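You operate a simulated robot arm through the tools that you are given. There is no shell and no other tool. Be economical: measure what you need, move in short steps, check, and stop when the job is done.

The job below is to be done with a simulated two-armed robot. You get a single attempt, and the scene is never put back.

## Task
Pull the footplate strap tight, clamp it and shelve the footplate.
Fine: raise the cam first; hold the grey footplate with your other hand while you pull; press the cam down; top shelf of the plywood stand.
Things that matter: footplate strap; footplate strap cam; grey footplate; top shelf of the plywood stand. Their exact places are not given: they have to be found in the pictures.

It is judged by the outcome, as a careful person would: the job done as asked, and still so three seconds after it is handed in. It fails if anything else is knocked over, pushed out of place, dropped, spilled or broken.

## Robot
Two 7-joint arms with two-finger parallel grippers on one trunk, on a base that drives. Base frame: it is fixed to the floor where the robot stands at the start and does not move with it; the origin is under the middle of the robot, x ahead of it, y to its left, z up; the surface under the hand at the start is at about z = 0.82. Units: m, rad, N and s.
The left shoulder is at the start at [0.05, 0.187, 1.11], the right one opposite. With the tool pointing down near the work surface each hand reaches from about 0.1 to 0.66 m from the robot's upright axis, wherever it stands, measured 20 degrees to its own side. Places, roughly: footplate strap [0.5, 0.1, 0.8]; footplate strap cam [0.5, 0.1, 0.9]; top shelf of the plywood stand [2, -1.3, 0.9]. Payload 3.43 kg a hand.
Tool frame (each hand has its own): the origin (TCP) lies between the finger pads and is the grasp point; the fingertips stand 0.03 m ahead of it; z points along the fingers, y is the line along which they close. The gripper opens to 0.094 m. The fingers are 0.028 m wide and 0.01 m thick; the gripper's body (0.05 by 0.096 m) begins 0.055 m behind the TCP.
Orientation is that of the tool frame in the base frame, as [roll, pitch, yaw] about the fixed x, y, z axes, in that order (R = Rz(yaw) Ry(pitch) Rx(roll)). With the fingers straight down and closing along the base's y, the tool's x points along the base's -x, its y along +y and its z along -z.

## Interface
- The arms move only by the tool move_arm. It takes "left_commands", "right_commands" or both (then of equal length, played together; a hand with none holds still); each is a list of rows, each an object (a shift or turn left out is 0, a gripper value left out holds the last) with "offset": the shift along the tool's x, y, z in m, a list of three; "rotation": the turn, a rotation vector about the tool's x, y, z in rad, a list of three; "claw": the opening in per cent of the stroke, from 0 (shut) to 100 (fully open). In form: [{"offset": [tx, ty, tz], "rotation": [wx, wy, wz], "claw": claw}, ...]. A call has 1 to 20 rows; each row shifts and turns the commanded pose from where the row before left it, along the tool's axes as they then stand. Rows are played at 5 a second. More than 0.05 m and 0.15 rad between two rows, or a gripper value outside its range, and nothing of the call is played. Where a pose cannot be reached the arm comes as near as it can. A force on the tool above 40 N (or 10 N above the force at the start of the call, whichever is more), or a blocked arm, ends the call early, and 0.2 s more pass. The fingers move at their own pace (about 0.153 m/s each) and stop on an object; they squeeze with about 38 N. The grip force told is the motor's: it shows also when the fingers shut on nothing. Time passes only in rows, and 0.2 s behind the last, so rows that do not move let the fingers close. The reply holds the time, the measured pose of the TCP, the force on the tool along the base axes, the opening and the grip force, in the units named above and with some noise, with the torque about the TCP (base axes, N m) and any sound that the robot's microphone picked up, and new pictures: "pictures" is both (left out), scene, wrist or none (wrist: the cameras of the hands that moved).
- Cameras (640 x 400 px; columns grow to the right, rows downward): "scene" is now at [0.1507, 0.0133, 1.2869]; the picture's right is [0.15, -0.99, 0.00], its down [-0.41, -0.06, -0.91] and it looks along [0.90, 0.13, -0.42] (base axes); focal length 280 px, centre (320, 200). "left" rides on the left gripper at [0.076, -0.014, -0.103] in its tool frame; the picture's right is [0.18, 0.98, 0.00], its down [-0.75, 0.14, -0.64] and it looks along [-0.63, 0.12, 0.77] (tool axes); focal length 243 px, centre (320, 200). "right" rides on the right gripper at [0.076, 0.014, -0.102] in its tool frame; the picture's right is [-0.18, 0.98, 0.00], its down [-0.75, -0.14, -0.64] and it looks along [-0.63, -0.12, 0.77] (tool axes); focal length 243 px, centre (320, 200).
- lift_body(by): slides the trunk up (or, below 0, down) by that many m; the arms and the scene camera ride with it, the base frame stays. It gives what a move gives, with no picture.
- steer(legs): drives the robot by 1 to 6 legs, each [ahead, left, turn to the left] in m, m and rad, along the robot's own axes; the way and the turn of a leg run together, so that a leg with both is an arc; at most 1.5 m and 3.142 rad a leg. The arms and the cameras ride along, it lands a little off, and it stops where it bumps. It gives what a move gives, and a new picture of the scene camera.
- head_to(pan, tilt): turns the head with the scene camera to pan (to the left, within 1.396 rad either way) and tilt (down, from -0.506 to 1.204), counted from straight ahead of the robot. It gives what a move gives, and a new picture of the scene camera.
- pixel_to_xyz(camera, pixels): for up to 12 pixels [column, row] of the newest picture of that camera ("zoom" is the newest enlarged one), the place [x, y, z] in the base frame of the surface seen there, good to about 0.002 m. The clock stands still meanwhile.
- zoom(camera, box): a new picture of the part [left, top, right, bottom] of that camera's present view, enlarged. The clock stands still meanwhile.
- close_job(): hands the job in; it is judged then, once.

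Keep the steps short. Do not move on a guess: measure, check each grasp and each placing, and mend mistakes. In all there are 80 turns and 260 pictures (those below and enlarged ones count). Leave the grippers open and the arms clear of the work at the hand-in unless told otherwise, and finish with a single line.

The tools are called after "Call:" as name(argument=value, ...) on one line, values as JSON. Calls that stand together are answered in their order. move_arm: Moves the arms, as the interface text tells. Its arguments: {"type":"object","properties":{"left_commands":{"type":"array","items":{"type":"object","properties":{"offset":{"type":"array","items":{"type":"number"}},"rotation":{"type":"array","items":{"type":"number"}},"claw":{"type":"number"}}}},"right_commands":{"type":"array","items":{"type":"object","properties":{"offset":{"type":"array","items":{"type":"number"}},"rotation":{"type":"array","items":{"type":"number"}},"claw":{"type":"number"}}}},"pictures":{"type":"string","enum":["both","scene","wrist","none"]}},"required":[]} The other tools are called the same way: lift_body (by) slides the trunk up or down; steer (legs) drives the base; head_to (pan, tilt) turns the head that bears the scene camera; pixel_to_xyz (camera, pixels) gives the place of the surface under pixels of a picture; zoom (camera, box) takes an enlarged picture of a part of a camera's view; close_job () hands the job in.

At the start:

```text
t: 0.0
left_position: [0.3873, 0.233, 1.189]
left_tool_rot: [-3.139, 0.001, -3.14]
left_wrist_force: [0.2, 0.1, 0.4]
left_moment: [-0.01, 0.02, 0.0]
left_grip_width: 0.094
left_finger_force: 0.1
right_position: [0.3962, -0.0747, 1.1016]
right_tool_rot: [3.141, 0.001, -3.141]
right_wrist_force: [0.2, -0.1, -1.0]
right_moment: [-0.01, -0.01, 0.04]
right_grip_width: 0.0941
right_finger_force: 0.1
trunk travel left (down, up): [-0.325, 0.107]
robot x, y, heading: [-0.0004, 0.0007, -0.007]
head pan, tilt: [0.148, 0.429]
```

scene: 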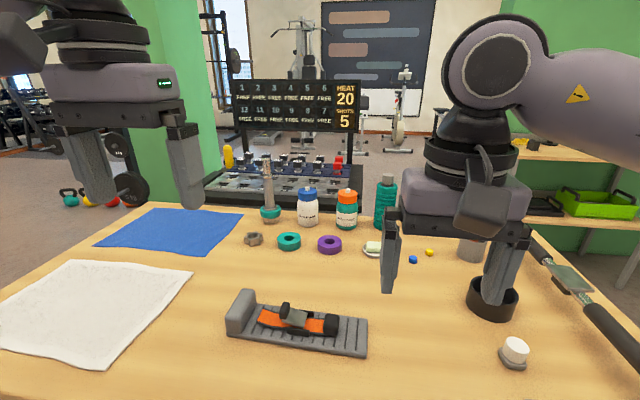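
right: 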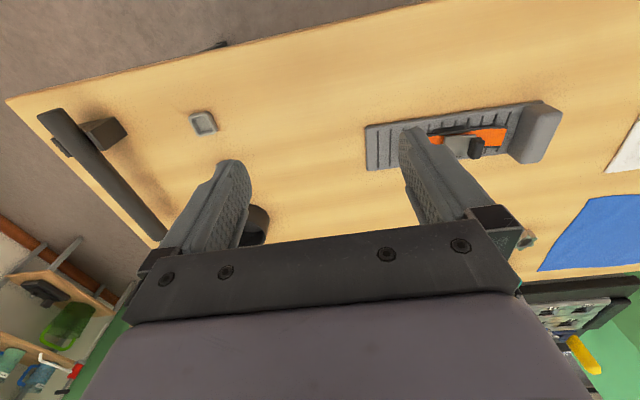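
left: 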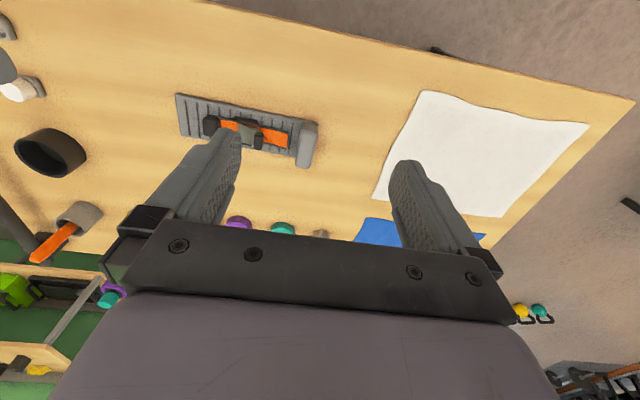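

The footplate is at about (297,325) in the scene picture. I enlarge it to see the strap and the cam.

Call:
zoom(camera="scene", box=[210, 270, 386, 380])

Call:
zoom(camera="left", box=[160, 80, 336, 190])

```text
3.64 times, centred on (298, 325) of scene
```

zoom: 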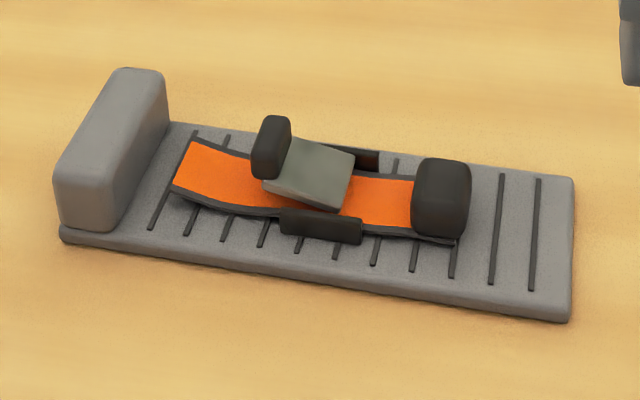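

```text
3.64 times, centred on (248, 135) of left
```

zoom: 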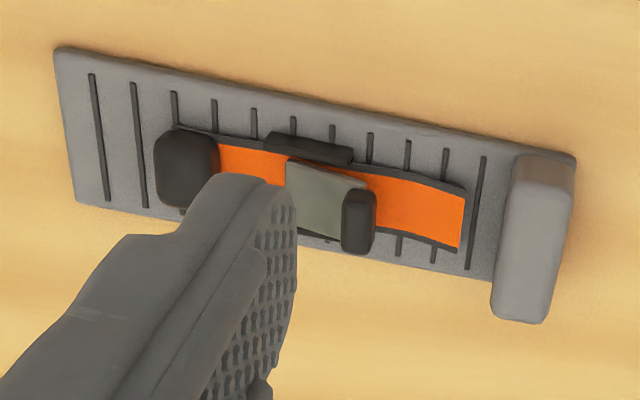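

I need coordinates of the block, cam, tab and plate corners.

Call:
zoom(camera="scene", box=[210, 270, 386, 380])

Call:
pixel_to_xyz(camera="zoom", pixels=[[140, 80], [90, 170], [70, 238], [570, 312], [568, 185], [275, 125], [270, 165], [350, 155], [330, 205], [440, 170], [440, 215], [320, 222]])

Call:
pixel_to_xyz(camera="zoom", pixels=[[195, 180], [385, 200], [375, 160], [520, 240], [410, 285], [175, 130], [465, 190], [418, 200], [285, 190], [360, 245], [400, 350], [455, 245]])

```text
3.64 times, centred on (298, 325) of scene
```

zoom: 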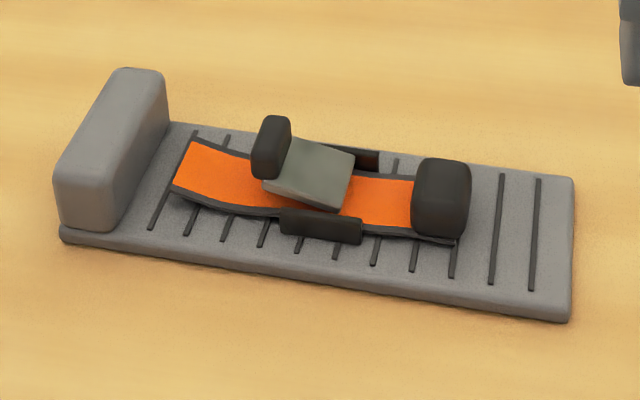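

```text
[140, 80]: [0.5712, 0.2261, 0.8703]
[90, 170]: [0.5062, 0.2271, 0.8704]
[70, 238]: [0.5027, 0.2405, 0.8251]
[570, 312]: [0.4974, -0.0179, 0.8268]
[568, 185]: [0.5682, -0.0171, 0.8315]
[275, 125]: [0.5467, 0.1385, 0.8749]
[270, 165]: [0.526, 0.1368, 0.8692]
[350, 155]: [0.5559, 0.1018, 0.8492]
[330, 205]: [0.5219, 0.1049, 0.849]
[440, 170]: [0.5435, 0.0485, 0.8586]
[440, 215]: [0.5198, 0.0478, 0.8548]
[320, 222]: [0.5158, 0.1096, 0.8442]
```

```text
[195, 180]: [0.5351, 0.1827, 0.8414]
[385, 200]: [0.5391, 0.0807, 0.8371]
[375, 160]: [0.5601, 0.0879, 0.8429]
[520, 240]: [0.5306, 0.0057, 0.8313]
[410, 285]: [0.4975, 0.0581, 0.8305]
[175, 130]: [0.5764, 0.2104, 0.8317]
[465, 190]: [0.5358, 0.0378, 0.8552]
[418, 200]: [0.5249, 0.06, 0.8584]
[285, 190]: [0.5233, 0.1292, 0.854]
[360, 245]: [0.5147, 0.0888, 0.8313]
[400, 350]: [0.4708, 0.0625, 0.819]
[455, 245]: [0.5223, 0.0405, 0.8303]
```

Plate: x 0.495–0.575, y −0.02–0.24, top 0.831. The heel block is at y≈0.227 with its top at 0.870. The cam lever's knob is at (0.536, 0.137, 0.868), hinged near y≈0.10, and the pull tab is at (0.534, 0.05, 0.845). Next I turn both hands a quarter turn so they close along x, each leaning 0.3 rad outwards.

Call:
move_arm(left_commands=[{"rotation": [0, 0, 0.1428]}, {"rotation": [0, 0, 0.1428]}, {"rotation": [0, 0, 0.1428]}, {"rotation": [0, 0, 0.1428]}, {"rotation": [0, 0, 0.1428]}, {"rotation": [0, 0, 0.1428]}, {"rotation": [0, 0, 0.1428]}, {"rotation": [0, 0, 0.1428]}, {"rotation": [0, 0, 0.1428]}, {"rotation": [0, 0, 0.1428]}, {"rotation": [0, 0, 0.1428]}, {"rotation": [0, -0.15, 0]}, {"rotation": [0, -0.15, 0]}, {}], right_commands=[{"rotation": [0, 0, -0.1428]}, {"rotation": [0, 0, -0.1428]}, {"rotation": [0, 0, -0.1428]}, {"rotation": [0, 0, -0.1428]}, {"rotation": [0, 0, -0.1428]}, {"rotation": [0, 0, -0.1428]}, {"rotation": [0, 0, -0.1428]}, {"rotation": [0, 0, -0.1428]}, {"rotation": [0, 0, -0.1428]}, {"rotation": [0, 0, -0.1428]}, {"rotation": [0, 0, -0.1428]}, {"rotation": [0, -0.15, 0]}, {"rotation": [0, -0.15, 0]}, {}], pictures="scene")

```text
t: 3.0
left_position: [0.3873, 0.2321, 1.1894]
left_tool_rot: [3.142, 0.303, 1.572]
left_wrist_force: [-0.8, 0.4, 0.0]
left_moment: [0.02, 0.02, -0.02]
left_grip_width: 0.094
left_finger_force: 0.2
right_position: [0.3237, -0.0565, 1.0884]
right_tool_rot: [3.14, 0.3, -1.573]
right_wrist_force: [0.1, 0.9, -0.1]
right_moment: [0.02, 0.01, 0.02]
right_grip_width: 0.094
right_finger_force: 0.1
right hand out of reach, approached as far as the arm can: row 9, 10, 11
trunk travel left (down, up): [-0.325, 0.107]
robot x, y, heading: [-0.0009, -0.0014, 0.002]
head pan, tilt: [0.148, 0.429]
```

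scene: 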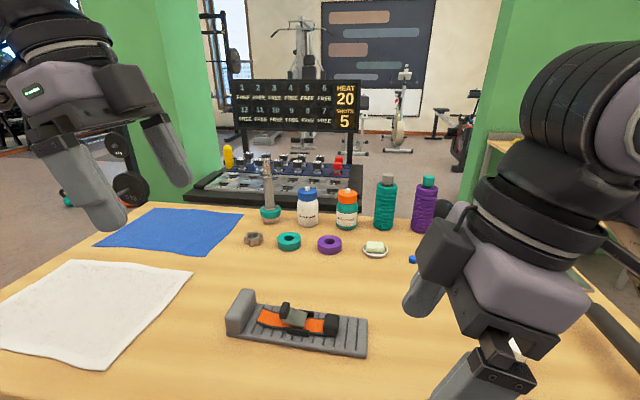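

The left hand is exact. The right one was limited on the way and drifted to (0.324, −0.057, 1.088). Next I bring both to hover points, left above the heel block and right above the cam knob.

Call:
move_arm(left_commands=[{"offset": [0.013, 0.0216, 0.0326]}, {"offset": [0.013, 0.0216, 0.0326]}, {"offset": [0.013, 0.0216, 0.0326]}, {"offset": [0.013, 0.0216, 0.0326]}, {"offset": [0.013, 0.0216, 0.0326]}, {"offset": [0.013, 0.0216, 0.0326]}, {"offset": [0.013, 0.0216, 0.0326]}, {}], right_commands=[{"offset": [-0.0166, -0.0303, 0.0269]}, {"offset": [-0.0166, -0.0303, 0.0269]}, {"offset": [-0.0166, -0.0303, 0.0269]}, {"offset": [-0.0166, -0.0303, 0.0269]}, {"offset": [-0.0166, -0.0303, 0.0269]}, {"offset": [-0.0166, -0.0303, 0.0269]}, {"offset": [-0.0166, -0.0303, 0.0269]}, {}])

```text
t: 4.8
left_position: [0.5379, 0.2516, 0.9433]
left_tool_rot: [-3.141, 0.302, 1.573]
left_wrist_force: [-1.1, -0.4, -0.3]
left_moment: [-0.02, -0.02, 0.0]
left_grip_width: 0.0941
left_finger_force: 0.0
right_position: [0.3224, -0.0561, 1.0883]
right_tool_rot: [3.141, 0.3, -1.573]
right_wrist_force: [0.8, 0.1, -0.8]
right_moment: [0.01, -0.01, -0.02]
right_grip_width: 0.0938
right_finger_force: 0.0
right hand out of reach, approached as far as the arm can: row 1, 2, 3, 4, 5, 6, 7
trunk travel left (down, up): [-0.325, 0.107]
robot x, y, heading: [0.0011, 0.0043, -0.002]
head pan, tilt: [0.148, 0.429]
```

scene: 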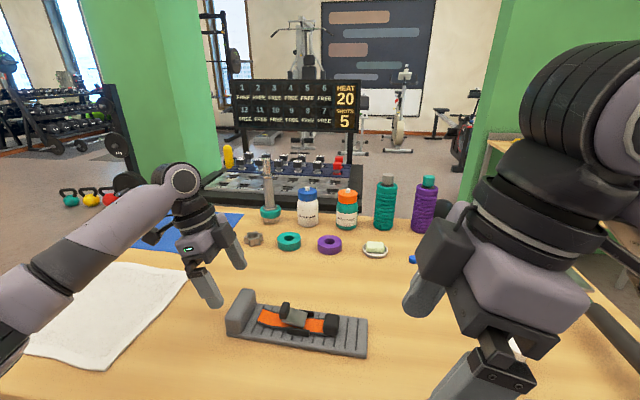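
right: 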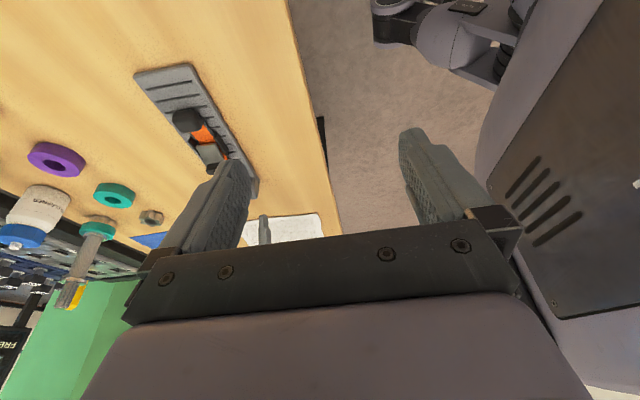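
left: 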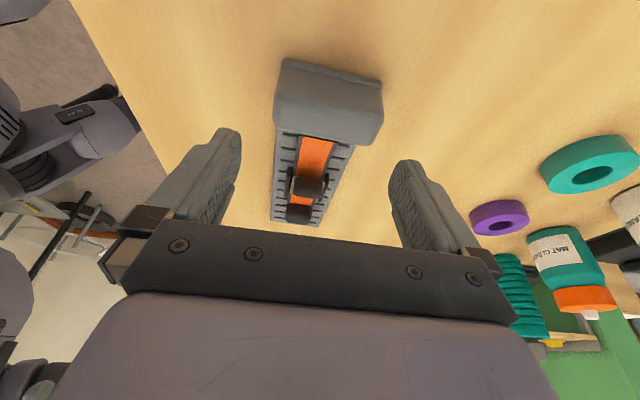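

The left hand is right above the heel block, but the right arm is against a joint limit. I undo its turn, move it forward first, and turn again further out.

Call:
move_arm(right_commands=[{"rotation": [0, 0.15, 0]}, {"rotation": [0, 0.15, 0]}, {"rotation": [0, 0, 0.1428]}, {"rotation": [0, 0, 0.1428]}, {"rotation": [0, 0, 0.1428]}, {"rotation": [0, 0, 0.1428]}, {"rotation": [0, 0, 0.1428]}, {"rotation": [0, 0, 0.1428]}, {"rotation": [0, 0, 0.1428]}, {"rotation": [0, 0, 0.1428]}, {"rotation": [0, 0, 0.1428]}, {"rotation": [0, 0, 0.1428]}, {"rotation": [0, 0, 0.1428]}, {"offset": [-0.04, 0, 0.01]}, {"offset": [-0.04, 0, 0.01]}, {"offset": [-0.04, 0, 0.01]}, {"offset": [-0.04, 0, 0.01]}, {}], pictures="none")

```text
t: 8.6
left_position: [0.5365, 0.2516, 0.9427]
left_tool_rot: [-3.14, 0.302, 1.574]
left_wrist_force: [0.1, 0.0, 0.5]
left_moment: [-0.02, 0.0, 0.01]
left_grip_width: 0.094
left_finger_force: 0.0
right_position: [0.485, -0.0572, 1.0476]
right_tool_rot: [3.141, 0.002, 3.141]
right_wrist_force: [-0.3, -0.1, -0.3]
right_moment: [0.01, 0.01, -0.01]
right_grip_width: 0.0943
right_finger_force: 0.1
trunk travel left (down, up): [-0.325, 0.107]
robot x, y, heading: [0.0019, -0.0009, 0.002]
head pan, tilt: [0.148, 0.429]
```

It is free again at (0.485, −0.057, 1.048). Next I move towards the plate's middle, then turn.

Call:
move_arm(right_commands=[{"offset": [-0.017, 0.036, 0.016]}, {"offset": [-0.017, 0.036, 0.016]}, {"offset": [-0.017, 0.036, 0.016]}, {"rotation": [0, 0, -0.1428]}, {"rotation": [0, 0, -0.1428]}, {"rotation": [0, 0, -0.1428]}, {"rotation": [0, 0, -0.1428]}, {"rotation": [0, 0, -0.1428]}, {"rotation": [0, 0, -0.1428]}, {"rotation": [0, 0, -0.1428]}, {"rotation": [0, 0, -0.1428]}, {"rotation": [0, 0, -0.1428]}, {"rotation": [0, 0, -0.1428]}, {"rotation": [0, 0, -0.1428]}, {}], pictures="none")

```text
t: 11.8
left_position: [0.5369, 0.2511, 0.9433]
left_tool_rot: [3.14, 0.303, 1.572]
left_wrist_force: [0.5, -0.6, 0.4]
left_moment: [0.03, -0.02, 0.0]
left_grip_width: 0.0938
left_finger_force: 0.0
right_position: [0.527, 0.019, 0.9834]
right_tool_rot: [3.141, 0.0, -2.337]
right_wrist_force: [-0.4, 0.4, 0.3]
right_moment: [-0.02, -0.01, 0.0]
right_grip_width: 0.094
right_finger_force: 0.0
right hand out of reach, approached as far as the arm can: row 8, 9, 10, 11, 12, 13, 14
trunk travel left (down, up): [-0.325, 0.107]
robot x, y, heading: [-0.001, -0.0019, -0.002]
head pan, tilt: [0.148, 0.429]
```

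The right wrist stops at 45° this way. I turn it the other way instead. The left hand will do the cam, and the right will do the tab. First I rotate the right hand back by +2.37 rad.

Call:
move_arm(right_commands=[{"offset": [-0.02, 0.02, -0.02], "rotation": [0, 0, 0.148]}, {"rotation": [0, 0, 0.148]}, {"rotation": [0, 0, 0.148]}, {"rotation": [0, 0, 0.148]}, {"rotation": [0, 0, 0.148]}, {"rotation": [0, 0, 0.148]}, {"rotation": [0, 0, 0.148]}, {"rotation": [0, 0, 0.148]}, {"rotation": [0, 0, 0.148]}, {"rotation": [0, 0, 0.148]}, {"rotation": [0, 0, 0.148]}, {"rotation": [0, 0, 0.148]}, {"rotation": [0, 0, 0.148]}, {"rotation": [0, 0, 0.148]}, {"rotation": [0, 0, 0.148]}, {"rotation": [0, 0, 0.148]}, {}], pictures="scene")

```text
t: 15.4
left_position: [0.5372, 0.2508, 0.9438]
left_tool_rot: [-3.141, 0.3, 1.573]
left_wrist_force: [-0.2, -0.2, -0.3]
left_moment: [0.02, -0.01, -0.01]
left_grip_width: 0.0939
left_finger_force: 0.1
right_position: [0.5259, 0.0458, 1.0028]
right_tool_rot: [3.14, -0.001, 1.577]
right_wrist_force: [0.2, 0.6, 0.1]
right_moment: [-0.04, 0.02, -0.01]
right_grip_width: 0.0939
right_finger_force: 0.1
trunk travel left (down, up): [-0.325, 0.107]
robot x, y, heading: [-0.001, -0.0038, 0.005]
head pan, tilt: [0.148, 0.429]
```

scene: 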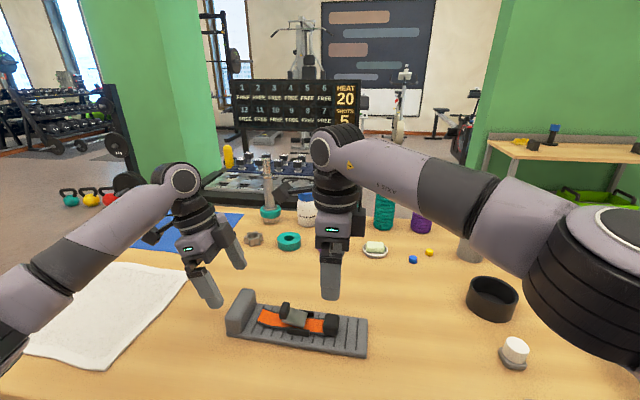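

Now the right hand is turned properly. I move it aside to the right, and bring the left above the cam knob at (0.537, 0.161, 0.935).

Call:
move_arm(left_commands=[{}, {"offset": [-0.0417, 0, 0.0178]}, {"offset": [-0.0416, 0, 0.0177]}, {}], right_commands=[{"offset": [-0.04, 0, -0.01]}, {"offset": [-0.04, 0, -0.01]}, {"offset": [-0.03, 0, 0]}, {}])

Call:
zoom(camera="left", box=[180, 60, 460, 235])

Call:
zoom(camera="scene", box=[210, 250, 386, 360])

```text
t: 16.4
left_position: [0.5376, 0.1613, 0.9354]
left_tool_rot: [3.141, 0.303, 1.572]
left_wrist_force: [0.2, 0.1, 0.1]
left_moment: [0.02, 0.0, -0.03]
left_grip_width: 0.0943
left_finger_force: 0.0
right_position: [0.5263, -0.0627, 1.0227]
right_tool_rot: [3.14, -0.001, 1.579]
right_wrist_force: [-0.6, 0.3, 0.1]
right_moment: [-0.01, -0.02, -0.01]
right_grip_width: 0.094
right_finger_force: 0.0
trunk travel left (down, up): [-0.325, 0.107]
robot x, y, heading: [0.0025, -0.0028, -0.001]
head pan, tilt: [0.148, 0.429]
```

scene: 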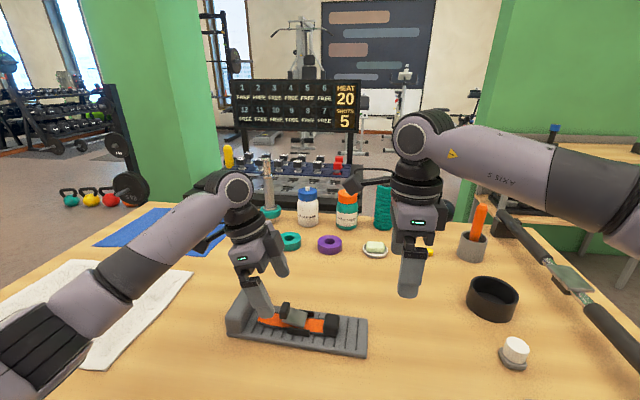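
right: 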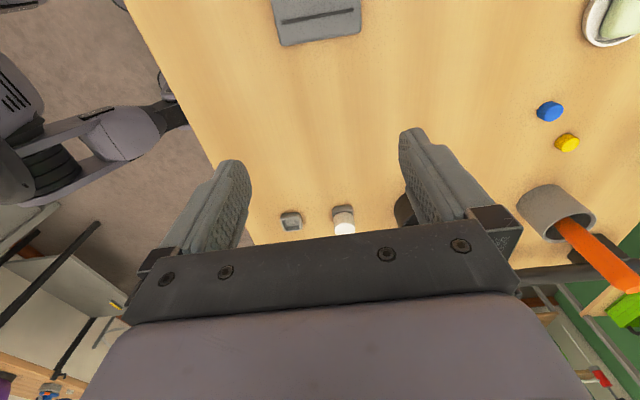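
left: 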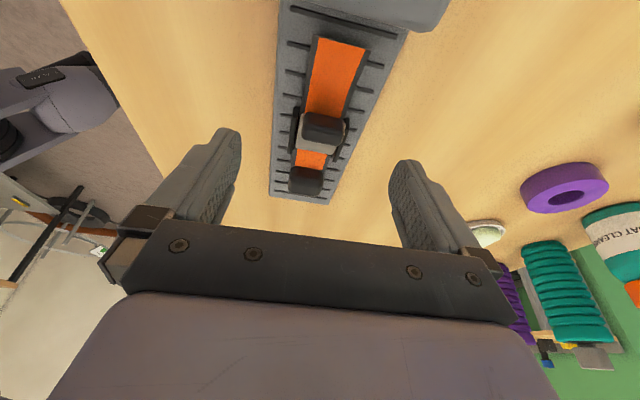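

```text
2.29 times, centred on (320, 148) of left
```

zoom: 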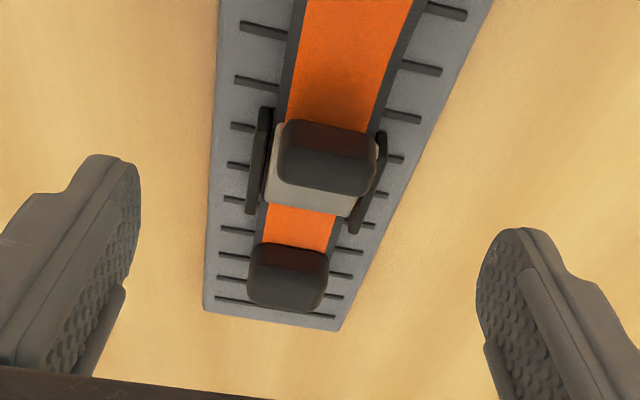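

```text
3.64 times, centred on (298, 305) of scene
```

zoom: 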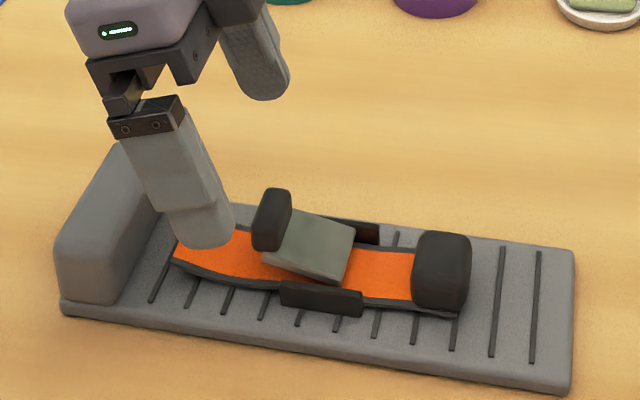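

The knob is centred between the fingers. I advance 5 cm along the fingers and close on it.

Call:
move_arm(left_commands=[{"claw": 60, "offset": [0, 0, 0.025]}, {"offset": [0, 0, 0.025]}, {"claw": 0}, {}, {}, {}], pictures="both")

Call:
zoom(camera="scene", box=[210, 250, 386, 360])

```text
t: 17.8
left_position: [0.5378, 0.1464, 0.8874]
left_tool_rot: [-3.14, 0.3, 1.572]
left_wrist_force: [0.7, -0.1, 1.0]
left_moment: [0.02, -0.06, -0.15]
left_grip_width: 0.035
left_finger_force: 37.8
right_position: [0.5269, -0.064, 1.0234]
right_tool_rot: [3.139, -0.002, 1.578]
right_wrist_force: [0.0, 0.5, -0.5]
right_moment: [0.01, 0.0, 0.02]
right_grip_width: 0.0939
right_finger_force: 0.1
trunk travel left (down, up): [-0.325, 0.107]
robot x, y, heading: [-0.0016, -0.0033, -0.0]
head pan, tilt: [0.148, 0.429]
```

scene: 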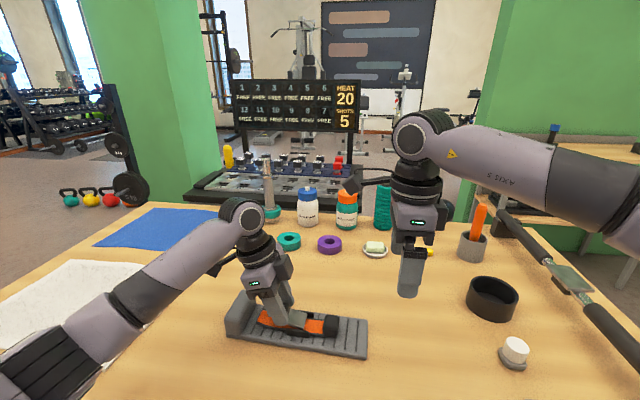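
left: 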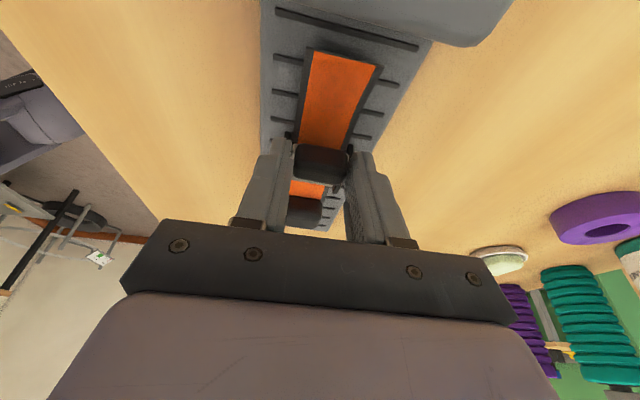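

```text
3.64 times, centred on (298, 305) of scene
```

zoom: 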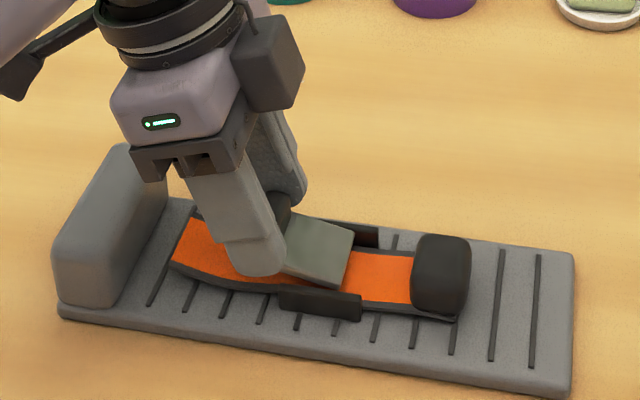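

The knob is gripped (0.035 m wide). Next I swing the hand about the hinge at about (y 0.100, z 0.840), raising by 0.45 rad first.

Call:
move_arm(left_commands=[{"offset": [-0.0046, 0, -0.0019], "rotation": [0, 0.075, 0]}, {"offset": [-0.0046, 0, -0.0019], "rotation": [0, 0.075, 0]}, {"offset": [-0.0046, 0, -0.0019], "rotation": [0, 0.075, 0]}, {"offset": [-0.0046, 0, -0.0019], "rotation": [0, 0.075, 0]}, {"offset": [-0.0046, 0, -0.0019], "rotation": [0, 0.075, 0]}, {"offset": [-0.0046, 0, -0.0019], "rotation": [0, 0.075, 0]}, {}], pictures="none")

Call:
zoom(camera="scene", box=[210, 250, 386, 360])

```text
t: 19.4
left_position: [0.5382, 0.1202, 0.9021]
left_tool_rot: [3.141, -0.148, 1.572]
left_wrist_force: [-1.2, 1.1, 2.0]
left_moment: [0.0, 0.03, -0.2]
left_grip_width: 0.0349
left_finger_force: 37.6
right_position: [0.5275, -0.0639, 1.0227]
right_tool_rot: [3.138, -0.004, 1.577]
right_wrist_force: [-0.2, -0.5, -0.3]
right_moment: [0.01, 0.04, -0.04]
right_grip_width: 0.0941
right_finger_force: 0.0
trunk travel left (down, up): [-0.325, 0.107]
robot x, y, heading: [0.0013, -0.0013, -0.003]
head pan, tilt: [0.148, 0.429]
```

```text
3.64 times, centred on (298, 305) of scene
```

zoom: 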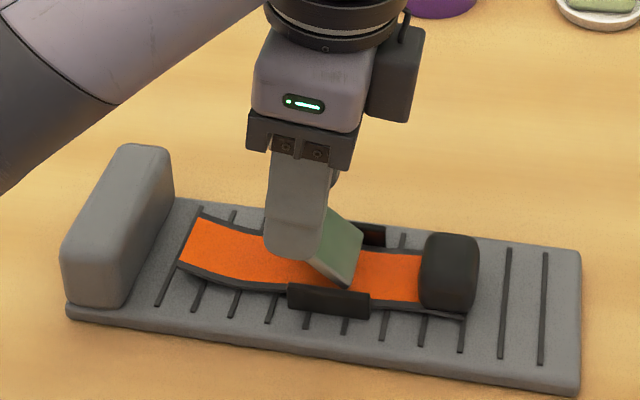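

The lever follows freely with little force. I move the right hand further away for clearance, then go on raising.

Call:
move_arm(left_commands=[{}, {}, {}, {}, {"offset": [-0.0046, 0, -0.0019], "rotation": [0, 0.075, 0]}, {"offset": [-0.0046, 0, -0.0019], "rotation": [0, 0.075, 0]}, {"offset": [-0.0046, 0, -0.0019], "rotation": [0, 0.075, 0]}, {"offset": [-0.0046, 0, -0.0019], "rotation": [0, 0.075, 0]}, {"offset": [-0.0046, 0, -0.0019], "rotation": [0, 0.075, 0]}, {"offset": [-0.0046, 0, -0.0019], "rotation": [0, 0.075, 0]}, {}], right_commands=[{"offset": [-0.045, 0, -0.01]}, {"offset": [-0.045, 0, -0.01]}, {"offset": [-0.045, 0, -0.01]}, {}, {}, {}, {}, {}, {}, {}, {}], pictures="scene")

Call:
zoom(camera="scene", box=[210, 250, 386, 360])

```text
t: 21.8
left_position: [0.5386, 0.0917, 0.9045]
left_tool_rot: [3.139, -0.598, 1.575]
left_wrist_force: [0.5, 5.6, 16.4]
left_moment: [-0.32, 0.16, -0.18]
left_grip_width: 0.0347
left_finger_force: 38.1
right_position: [0.5262, -0.1991, 1.0528]
right_tool_rot: [3.137, -0.001, 1.578]
right_wrist_force: [0.3, -0.3, -0.2]
right_moment: [0.01, 0.03, 0.0]
right_grip_width: 0.0942
right_finger_force: 0.0
trunk travel left (down, up): [-0.325, 0.107]
robot x, y, heading: [-0.002, 0.0001, -0.001]
head pan, tilt: [0.148, 0.429]
```

scene: 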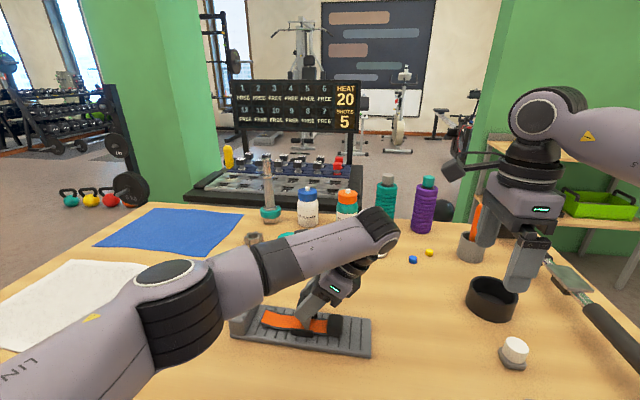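

```text
3.64 times, centred on (298, 305) of scene
```

zoom: 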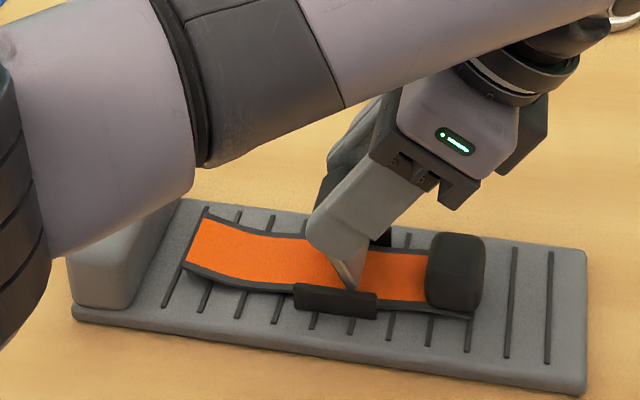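

The resistance has risen to about 17 N, so the cam looks to be at its upper stop. I open, back off along the fingers, and look.

Call:
move_arm(left_commands=[{"claw": 60}, {}, {"offset": [0, 0, -0.03]}, {"offset": [0.02, 0, -0.04]}, {"offset": [0.04, 0, -0.02], "rotation": [0, -0.15, 0]}, {"offset": [0.04, 0, -0.01], "rotation": [0, -0.15, 0]}, {"offset": [0.04, 0, -0.01], "rotation": [0, -0.15, 0]}, {"offset": [0.03, 0, 0], "rotation": [0, -0.15, 0]}, {"rotation": [0, -0.15, 0]}, {"rotation": [0, -0.15, 0]}, {}], pictures="scene")

Call:
zoom(camera="scene", box=[210, 270, 386, 380])

```text
t: 24.2
left_position: [0.5387, 0.1867, 1.0634]
left_tool_rot: [-3.141, 0.305, 1.572]
left_wrist_force: [0.2, 0.8, -0.3]
left_moment: [0.0, 0.0, 0.01]
left_grip_width: 0.0563
left_finger_force: 0.0
right_position: [0.5268, -0.1989, 1.052]
right_tool_rot: [3.14, -0.003, 1.578]
right_wrist_force: [0.0, 0.8, -0.8]
right_moment: [-0.01, 0.01, 0.02]
right_grip_width: 0.0939
right_finger_force: 0.0
trunk travel left (down, up): [-0.325, 0.107]
robot x, y, heading: [0.0025, 0.0048, -0.0]
head pan, tilt: [0.148, 0.429]
```

scene: 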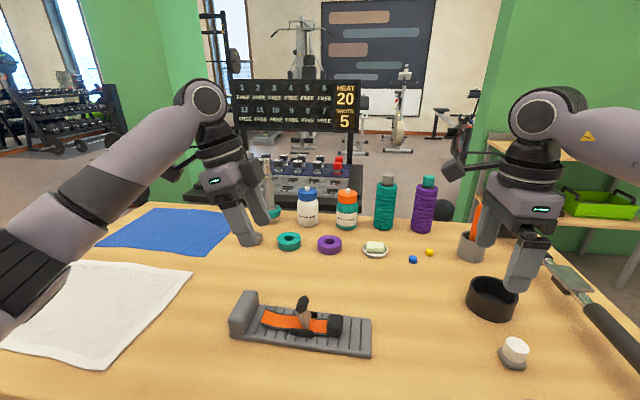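

```text
3.64 times, centred on (298, 325) of scene
```

zoom: 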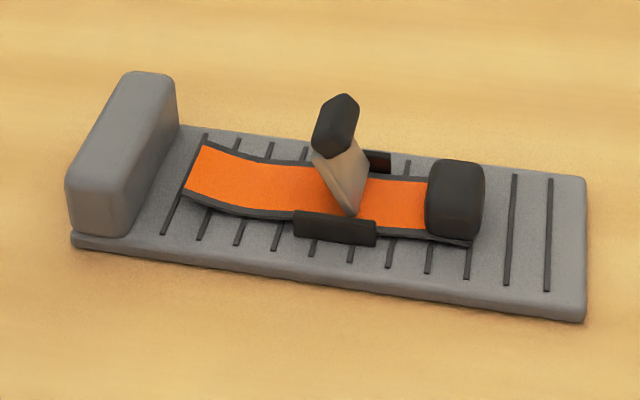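

The cam stays up. I measure everything again because the plate shifted by a few millimetres.

Call:
pixel_to_xyz(camera="zoom", pixels=[[150, 80], [100, 180], [80, 242], [582, 312], [345, 105], [325, 145], [455, 170], [455, 215], [478, 200], [430, 205], [335, 225], [345, 200]])

```text
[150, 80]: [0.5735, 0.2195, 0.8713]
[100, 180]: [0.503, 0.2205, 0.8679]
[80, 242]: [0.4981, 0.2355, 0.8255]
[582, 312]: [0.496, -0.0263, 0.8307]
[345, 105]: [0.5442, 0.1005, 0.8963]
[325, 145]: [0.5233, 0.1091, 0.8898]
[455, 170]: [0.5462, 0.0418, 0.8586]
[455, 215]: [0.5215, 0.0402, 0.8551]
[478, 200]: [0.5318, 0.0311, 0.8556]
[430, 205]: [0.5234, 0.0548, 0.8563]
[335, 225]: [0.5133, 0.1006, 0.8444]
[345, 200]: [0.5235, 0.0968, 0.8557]
```

The heel block centre is now (0.537, 0.220), and the tab centre is (0.534, 0.043). The left hand goes onto the heel block and grips it, while the right comes to a hover over the tab.

Call:
move_arm(left_commands=[{"offset": [0.0224, 0, 0.0289], "claw": 100}, {"offset": [0.0224, 0, 0.0289]}, {"offset": [0.0224, 0, 0.0289]}, {"offset": [0.0224, -0.001, 0.0289]}, {"offset": [0, 0, 0.03]}, {"offset": [0, 0, 0.03]}, {"claw": 0}, {}, {}], right_commands=[{}, {"offset": [0.0403, 0.0012, 0.022]}, {"offset": [0.0403, 0.0012, 0.022]}, {"offset": [0.0403, 0.0012, 0.022]}, {"offset": [0.0403, 0.0012, 0.022]}, {"offset": [0.0403, 0.0012, 0.022]}, {"offset": [0.0403, 0.0012, 0.022]}, {}, {}])

```text
t: 26.2
left_position: [0.5373, 0.22, 0.8719]
left_tool_rot: [3.136, 0.306, 1.57]
left_wrist_force: [6.7, 6.8, 24.5]
left_moment: [-0.42, 0.58, -0.29]
left_grip_width: 0.089
left_finger_force: 37.6
right_position: [0.5347, 0.0442, 0.9202]
right_tool_rot: [3.138, -0.002, 1.577]
right_wrist_force: [0.0, 0.0, 0.6]
right_moment: [0.02, -0.02, -0.02]
right_grip_width: 0.0939
right_finger_force: 0.1
trunk travel left (down, up): [-0.325, 0.107]
robot x, y, heading: [0.002, 0.0003, -0.001]
head pan, tilt: [0.148, 0.429]
```

scene: 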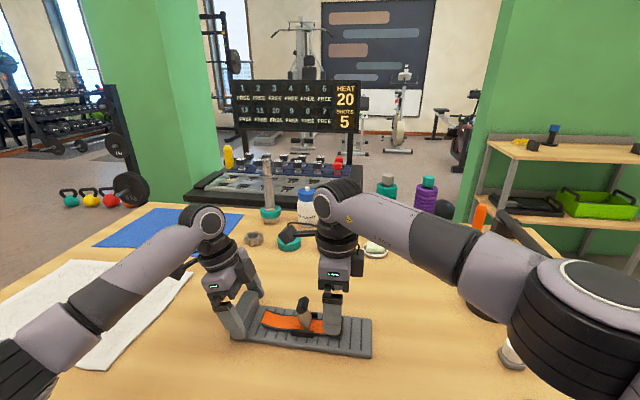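
right: 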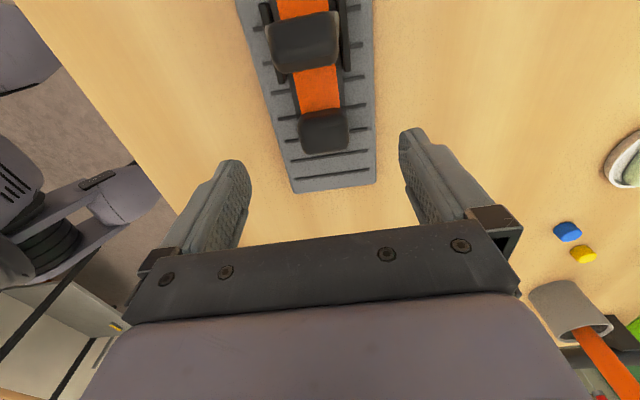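
left: 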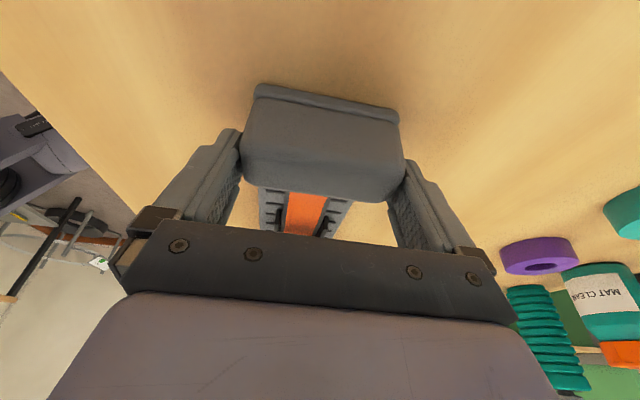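

The left hand closed only to 0.089 m and feels 25 N upwards, so I check whether a finger sits on an edge.

Call:
zoom(camera="left", box=[180, 60, 460, 235])

Call:
zoom(camera="scene", box=[200, 260, 300, 360])

Call:
pixel_to_xyz(camera="left", pixels=[[262, 110], [398, 130], [250, 150], [398, 165], [252, 172], [390, 188], [320, 130], [262, 92], [396, 112]])

```text
2.29 times, centred on (320, 148) of left
```

zoom: 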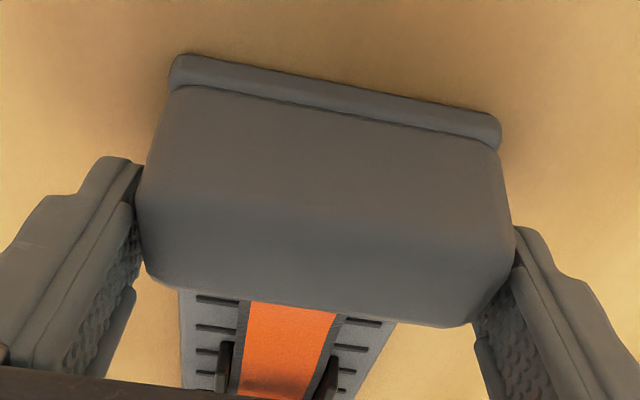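

```text
4.00 times, centred on (250, 310) of scene
```

zoom: 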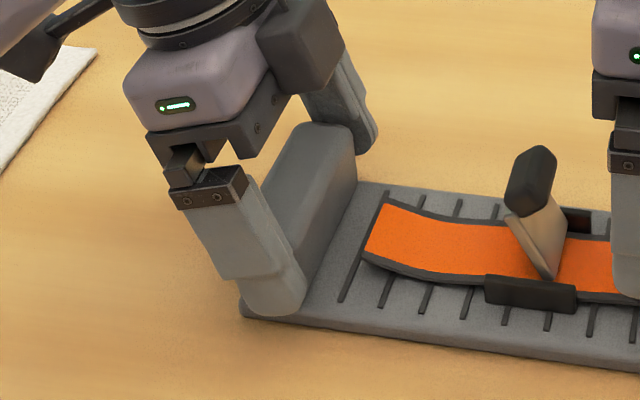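

```text
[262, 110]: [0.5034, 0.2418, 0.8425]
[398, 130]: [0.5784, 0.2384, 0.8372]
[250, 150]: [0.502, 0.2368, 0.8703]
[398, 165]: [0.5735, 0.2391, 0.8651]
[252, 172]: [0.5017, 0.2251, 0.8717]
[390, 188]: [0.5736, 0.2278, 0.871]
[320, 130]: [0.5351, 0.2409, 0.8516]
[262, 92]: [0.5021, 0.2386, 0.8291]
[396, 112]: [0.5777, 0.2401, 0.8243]
```

Both fingers bear on the block's sides, lightly pressed down, which is a good hold. Next the right hand descends onto the tab and closes.

Call:
move_arm(right_commands=[{"offset": [0, 0, 0.027], "claw": 65}, {"offset": [0, 0, 0.027]}, {"claw": 0}, {}, {}, {}], pictures="wrist")

Call:
zoom(camera="scene", box=[210, 270, 386, 380])

```text
t: 27.6
left_position: [0.5371, 0.2203, 0.8708]
left_tool_rot: [3.137, 0.3, 1.568]
left_wrist_force: [-7.6, 5.5, 29.1]
left_moment: [0.08, 0.26, -1.26]
left_grip_width: 0.0888
left_finger_force: 38.2
right_position: [0.5347, 0.0418, 0.8669]
right_tool_rot: [3.134, -0.002, 1.573]
right_wrist_force: [14.3, 1.0, 0.3]
right_moment: [-0.12, -0.15, -1.22]
right_grip_width: 0.0377
right_finger_force: 38.1
trunk travel left (down, up): [-0.325, 0.107]
robot x, y, heading: [0.0052, 0.0, -0.001]
head pan, tilt: [0.148, 0.429]
```

right: 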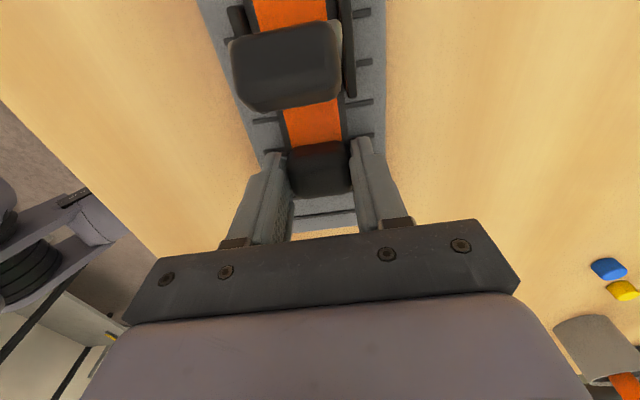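

```text
3.64 times, centred on (298, 325) of scene
```

zoom: 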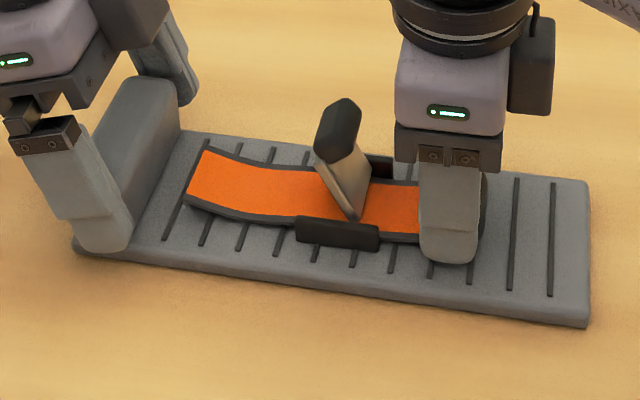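

The tab is gripped (0.038 m). Next I pull it to the right (−y) in small steps, watching the force.

Call:
move_arm(right_commands=[{"offset": [-0.003, 0, 0]}, {"offset": [-0.003, 0, 0]}, {"offset": [-0.003, 0, 0]}, {"offset": [-0.003, 0, 0]}, {}], pictures="none")

Call:
zoom(camera="scene", box=[210, 270, 386, 380])

```text
t: 28.8
left_position: [0.5369, 0.2195, 0.8721]
left_tool_rot: [3.138, 0.302, 1.57]
left_wrist_force: [-11.0, 1.9, 29.1]
left_moment: [-0.1, 0.44, -1.25]
left_grip_width: 0.089
left_finger_force: 37.5
right_position: [0.5338, 0.0313, 0.8679]
right_tool_rot: [3.133, -0.004, 1.579]
right_wrist_force: [16.0, 2.9, 1.9]
right_moment: [0.09, -0.35, -1.29]
right_grip_width: 0.0377
right_finger_force: 37.9
trunk travel left (down, up): [-0.325, 0.107]
robot x, y, heading: [-0.0016, -0.0005, -0.002]
head pan, tilt: [0.148, 0.429]
```

```text
3.64 times, centred on (298, 325) of scene
```

zoom: 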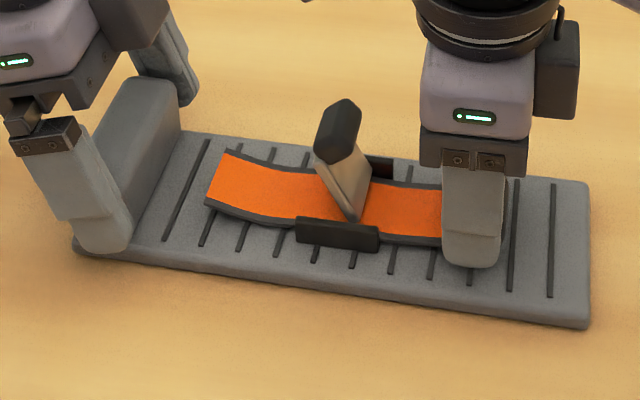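

The strap slides: its left end moved along, with only about 3 N. I go on pulling.

Call:
move_arm(right_commands=[{"offset": [-0.003, 0, 0]}, {"offset": [-0.003, 0, 0]}, {"offset": [-0.003, 0, 0]}, {"offset": [-0.003, 0, 0]}, {"offset": [-0.003, 0, 0]}, {"offset": [-0.003, 0, 0]}, {}], pictures="none")

Call:
zoom(camera="scene", box=[210, 270, 386, 380])

```text
t: 30.4
left_position: [0.5372, 0.2201, 0.8717]
left_tool_rot: [3.138, 0.303, 1.571]
left_wrist_force: [-6.1, -2.2, 24.4]
left_moment: [-0.09, 0.19, -0.88]
left_grip_width: 0.0889
left_finger_force: 38.1
right_position: [0.5322, 0.013, 0.8673]
right_tool_rot: [3.14, -0.004, 1.578]
right_wrist_force: [12.3, 4.6, 8.1]
right_moment: [0.22, -0.29, -0.88]
right_grip_width: 0.0379
right_finger_force: 38.0
trunk travel left (down, up): [-0.325, 0.107]
robot x, y, heading: [0.002, -0.0015, -0.004]
head pan, tilt: [0.148, 0.429]
```

```text
3.64 times, centred on (298, 325) of scene
```

zoom: 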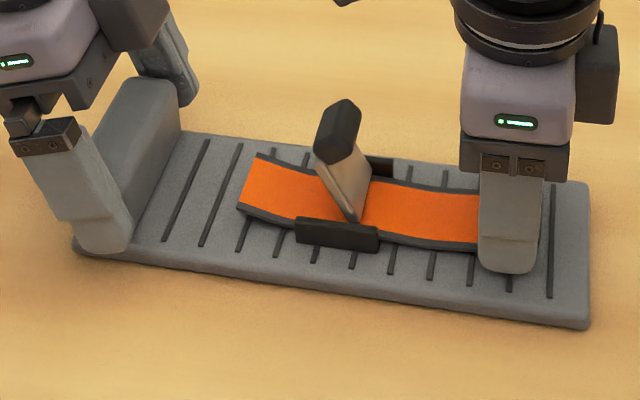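

It is still sliding at about 5 N, so not tight yet. I continue.

Call:
move_arm(right_commands=[{"offset": [-0.003, 0, 0]}, {"offset": [-0.003, 0, 0]}, {"offset": [-0.003, 0, 0]}, {"offset": [-0.003, 0, 0]}, {}], pictures="none")

Call:
zoom(camera="scene", box=[210, 270, 386, 380])

```text
t: 31.6
left_position: [0.5382, 0.2193, 0.8715]
left_tool_rot: [3.138, 0.303, 1.57]
left_wrist_force: [-3.5, -5.6, 23.9]
left_moment: [-0.14, 0.08, -0.55]
left_grip_width: 0.0891
left_finger_force: 38.3
right_position: [0.5332, 0.0015, 0.8668]
right_tool_rot: [3.139, -0.002, 1.577]
right_wrist_force: [7.7, 4.6, 8.2]
right_moment: [0.27, -0.2, -1.04]
right_grip_width: 0.038
right_finger_force: 38.0
trunk travel left (down, up): [-0.325, 0.107]
robot x, y, heading: [0.0002, 0.001, -0.003]
head pan, tilt: [0.148, 0.429]
```

```text
3.64 times, centred on (298, 325) of scene
```

zoom: 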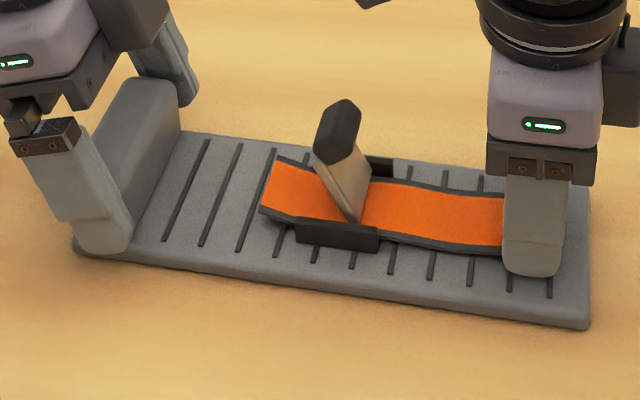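

It still moves at about 5 N. The loose end is some 2 cm from the cheeks, so I pull on in 2 mm steps and watch for the stop.

Call:
move_arm(right_commands=[{"offset": [-0.002, 0, 0]}, {"offset": [-0.002, 0, 0]}, {"offset": [-0.002, 0, 0]}, {"offset": [-0.002, 0, 0]}, {}], pictures="none")

Call:
zoom(camera="scene", box=[210, 270, 386, 380])

```text
t: 32.8
left_position: [0.5365, 0.2194, 0.8712]
left_tool_rot: [3.138, 0.302, 1.57]
left_wrist_force: [-1.6, -7.0, 21.2]
left_moment: [-0.11, 0.08, -0.43]
left_grip_width: 0.0892
left_finger_force: 37.7
right_position: [0.5321, -0.007, 0.8683]
right_tool_rot: [3.139, -0.004, 1.577]
right_wrist_force: [2.2, 3.9, 8.6]
right_moment: [0.09, -0.02, -1.01]
right_grip_width: 0.038
right_finger_force: 37.9
trunk travel left (down, up): [-0.325, 0.107]
robot x, y, heading: [-0.0, 0.0009, -0.001]
head pan, tilt: [0.148, 0.429]
```

```text
3.64 times, centred on (298, 325) of scene
```

zoom: 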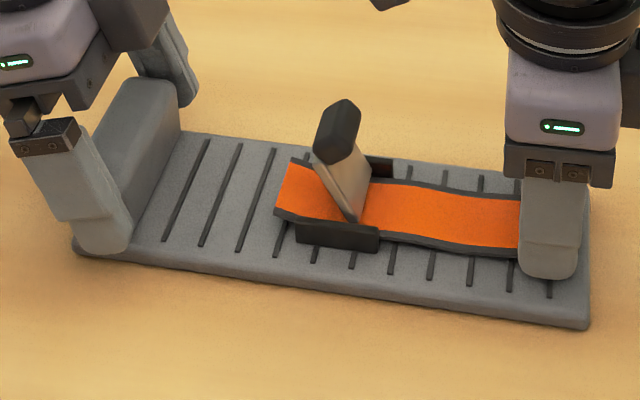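

Call:
move_arm(right_commands=[{"offset": [-0.002, 0, 0]}, {"offset": [-0.002, 0, 0]}, {"offset": [-0.002, 0, 0]}, {}], pictures="none")

Call:
zoom(camera="scene", box=[210, 270, 386, 380])

```text
t: 33.8
left_position: [0.5363, 0.2193, 0.87]
left_tool_rot: [3.139, 0.301, 1.57]
left_wrist_force: [-0.7, -6.5, 21.0]
left_moment: [0.01, -0.13, -0.29]
left_grip_width: 0.0892
left_finger_force: 38.4
right_position: [0.5344, -0.0122, 0.8683]
right_tool_rot: [3.137, -0.002, 1.578]
right_wrist_force: [-0.2, 4.7, 8.7]
right_moment: [0.13, 0.08, -0.88]
right_grip_width: 0.0378
right_finger_force: 38.1
trunk travel left (down, up): [-0.325, 0.107]
robot x, y, heading: [0.0018, -0.0004, 0.001]
head pan, tilt: [0.148, 0.429]
```

```text
3.64 times, centred on (298, 325) of scene
```

zoom: 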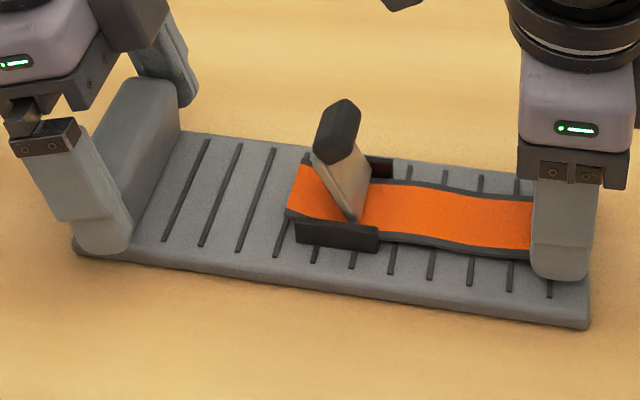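

Still no stop: 4.7 N. I continue by another 6 mm.

Call:
move_arm(right_commands=[{"offset": [-0.002, 0, 0]}, {"offset": [-0.002, 0, 0]}, {"offset": [-0.002, 0, 0]}, {}], pictures="none")

Call:
zoom(camera="scene", box=[210, 270, 386, 380])

```text
t: 34.8
left_position: [0.5375, 0.2196, 0.8714]
left_tool_rot: [3.136, 0.302, 1.57]
left_wrist_force: [-1.6, -9.2, 21.0]
left_moment: [0.43, -0.23, -0.01]
left_grip_width: 0.0893
left_finger_force: 38.2
right_position: [0.5321, -0.0158, 0.8676]
right_tool_rot: [3.138, -0.004, 1.579]
right_wrist_force: [0.8, 10.3, 6.6]
right_moment: [-0.27, 0.16, -1.09]
right_grip_width: 0.038
right_finger_force: 37.9
trunk travel left (down, up): [-0.325, 0.107]
robot x, y, heading: [-0.001, 0.0024, -0.004]
head pan, tilt: [0.148, 0.429]
```

```text
3.64 times, centred on (298, 325) of scene
```

zoom: 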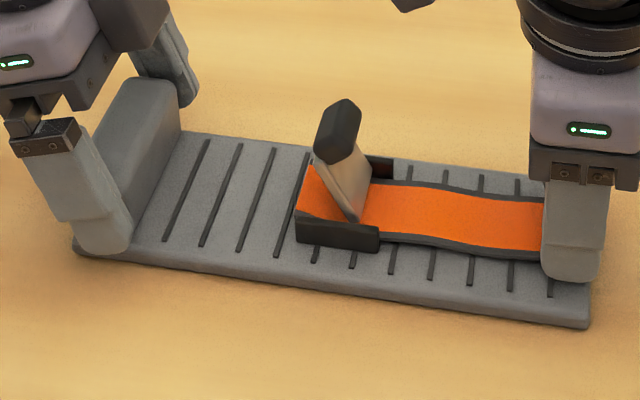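

The resistance has now doubled to 10 N and the tab lags, so the end is near. I pull a few millimetres more.

Call:
move_arm(right_commands=[{"offset": [-0.002, 0, 0]}, {"offset": [-0.002, 0, 0]}, {"offset": [-0.002, 0, 0]}, {}], pictures="none")

Call:
zoom(camera="scene", box=[210, 270, 386, 380])

```text
t: 35.8
left_position: [0.5357, 0.2168, 0.871]
left_tool_rot: [3.14, 0.307, 1.567]
left_wrist_force: [-3.5, -22.1, 17.4]
left_moment: [0.11, -0.32, -0.15]
left_grip_width: 0.0893
left_finger_force: 38.0
right_position: [0.5345, -0.0201, 0.8689]
right_tool_rot: [3.135, -0.01, 1.582]
right_wrist_force: [3.7, 29.8, 1.8]
right_moment: [0.35, 0.15, -0.72]
right_grip_width: 0.0379
right_finger_force: 38.1
trunk travel left (down, up): [-0.325, 0.107]
robot x, y, heading: [0.0019, 0.002, -0.004]
head pan, tilt: [0.148, 0.429]
```

```text
3.64 times, centred on (298, 325) of scene
```

zoom: 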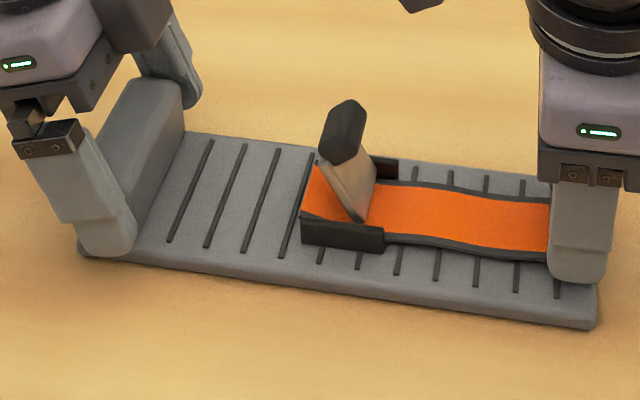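

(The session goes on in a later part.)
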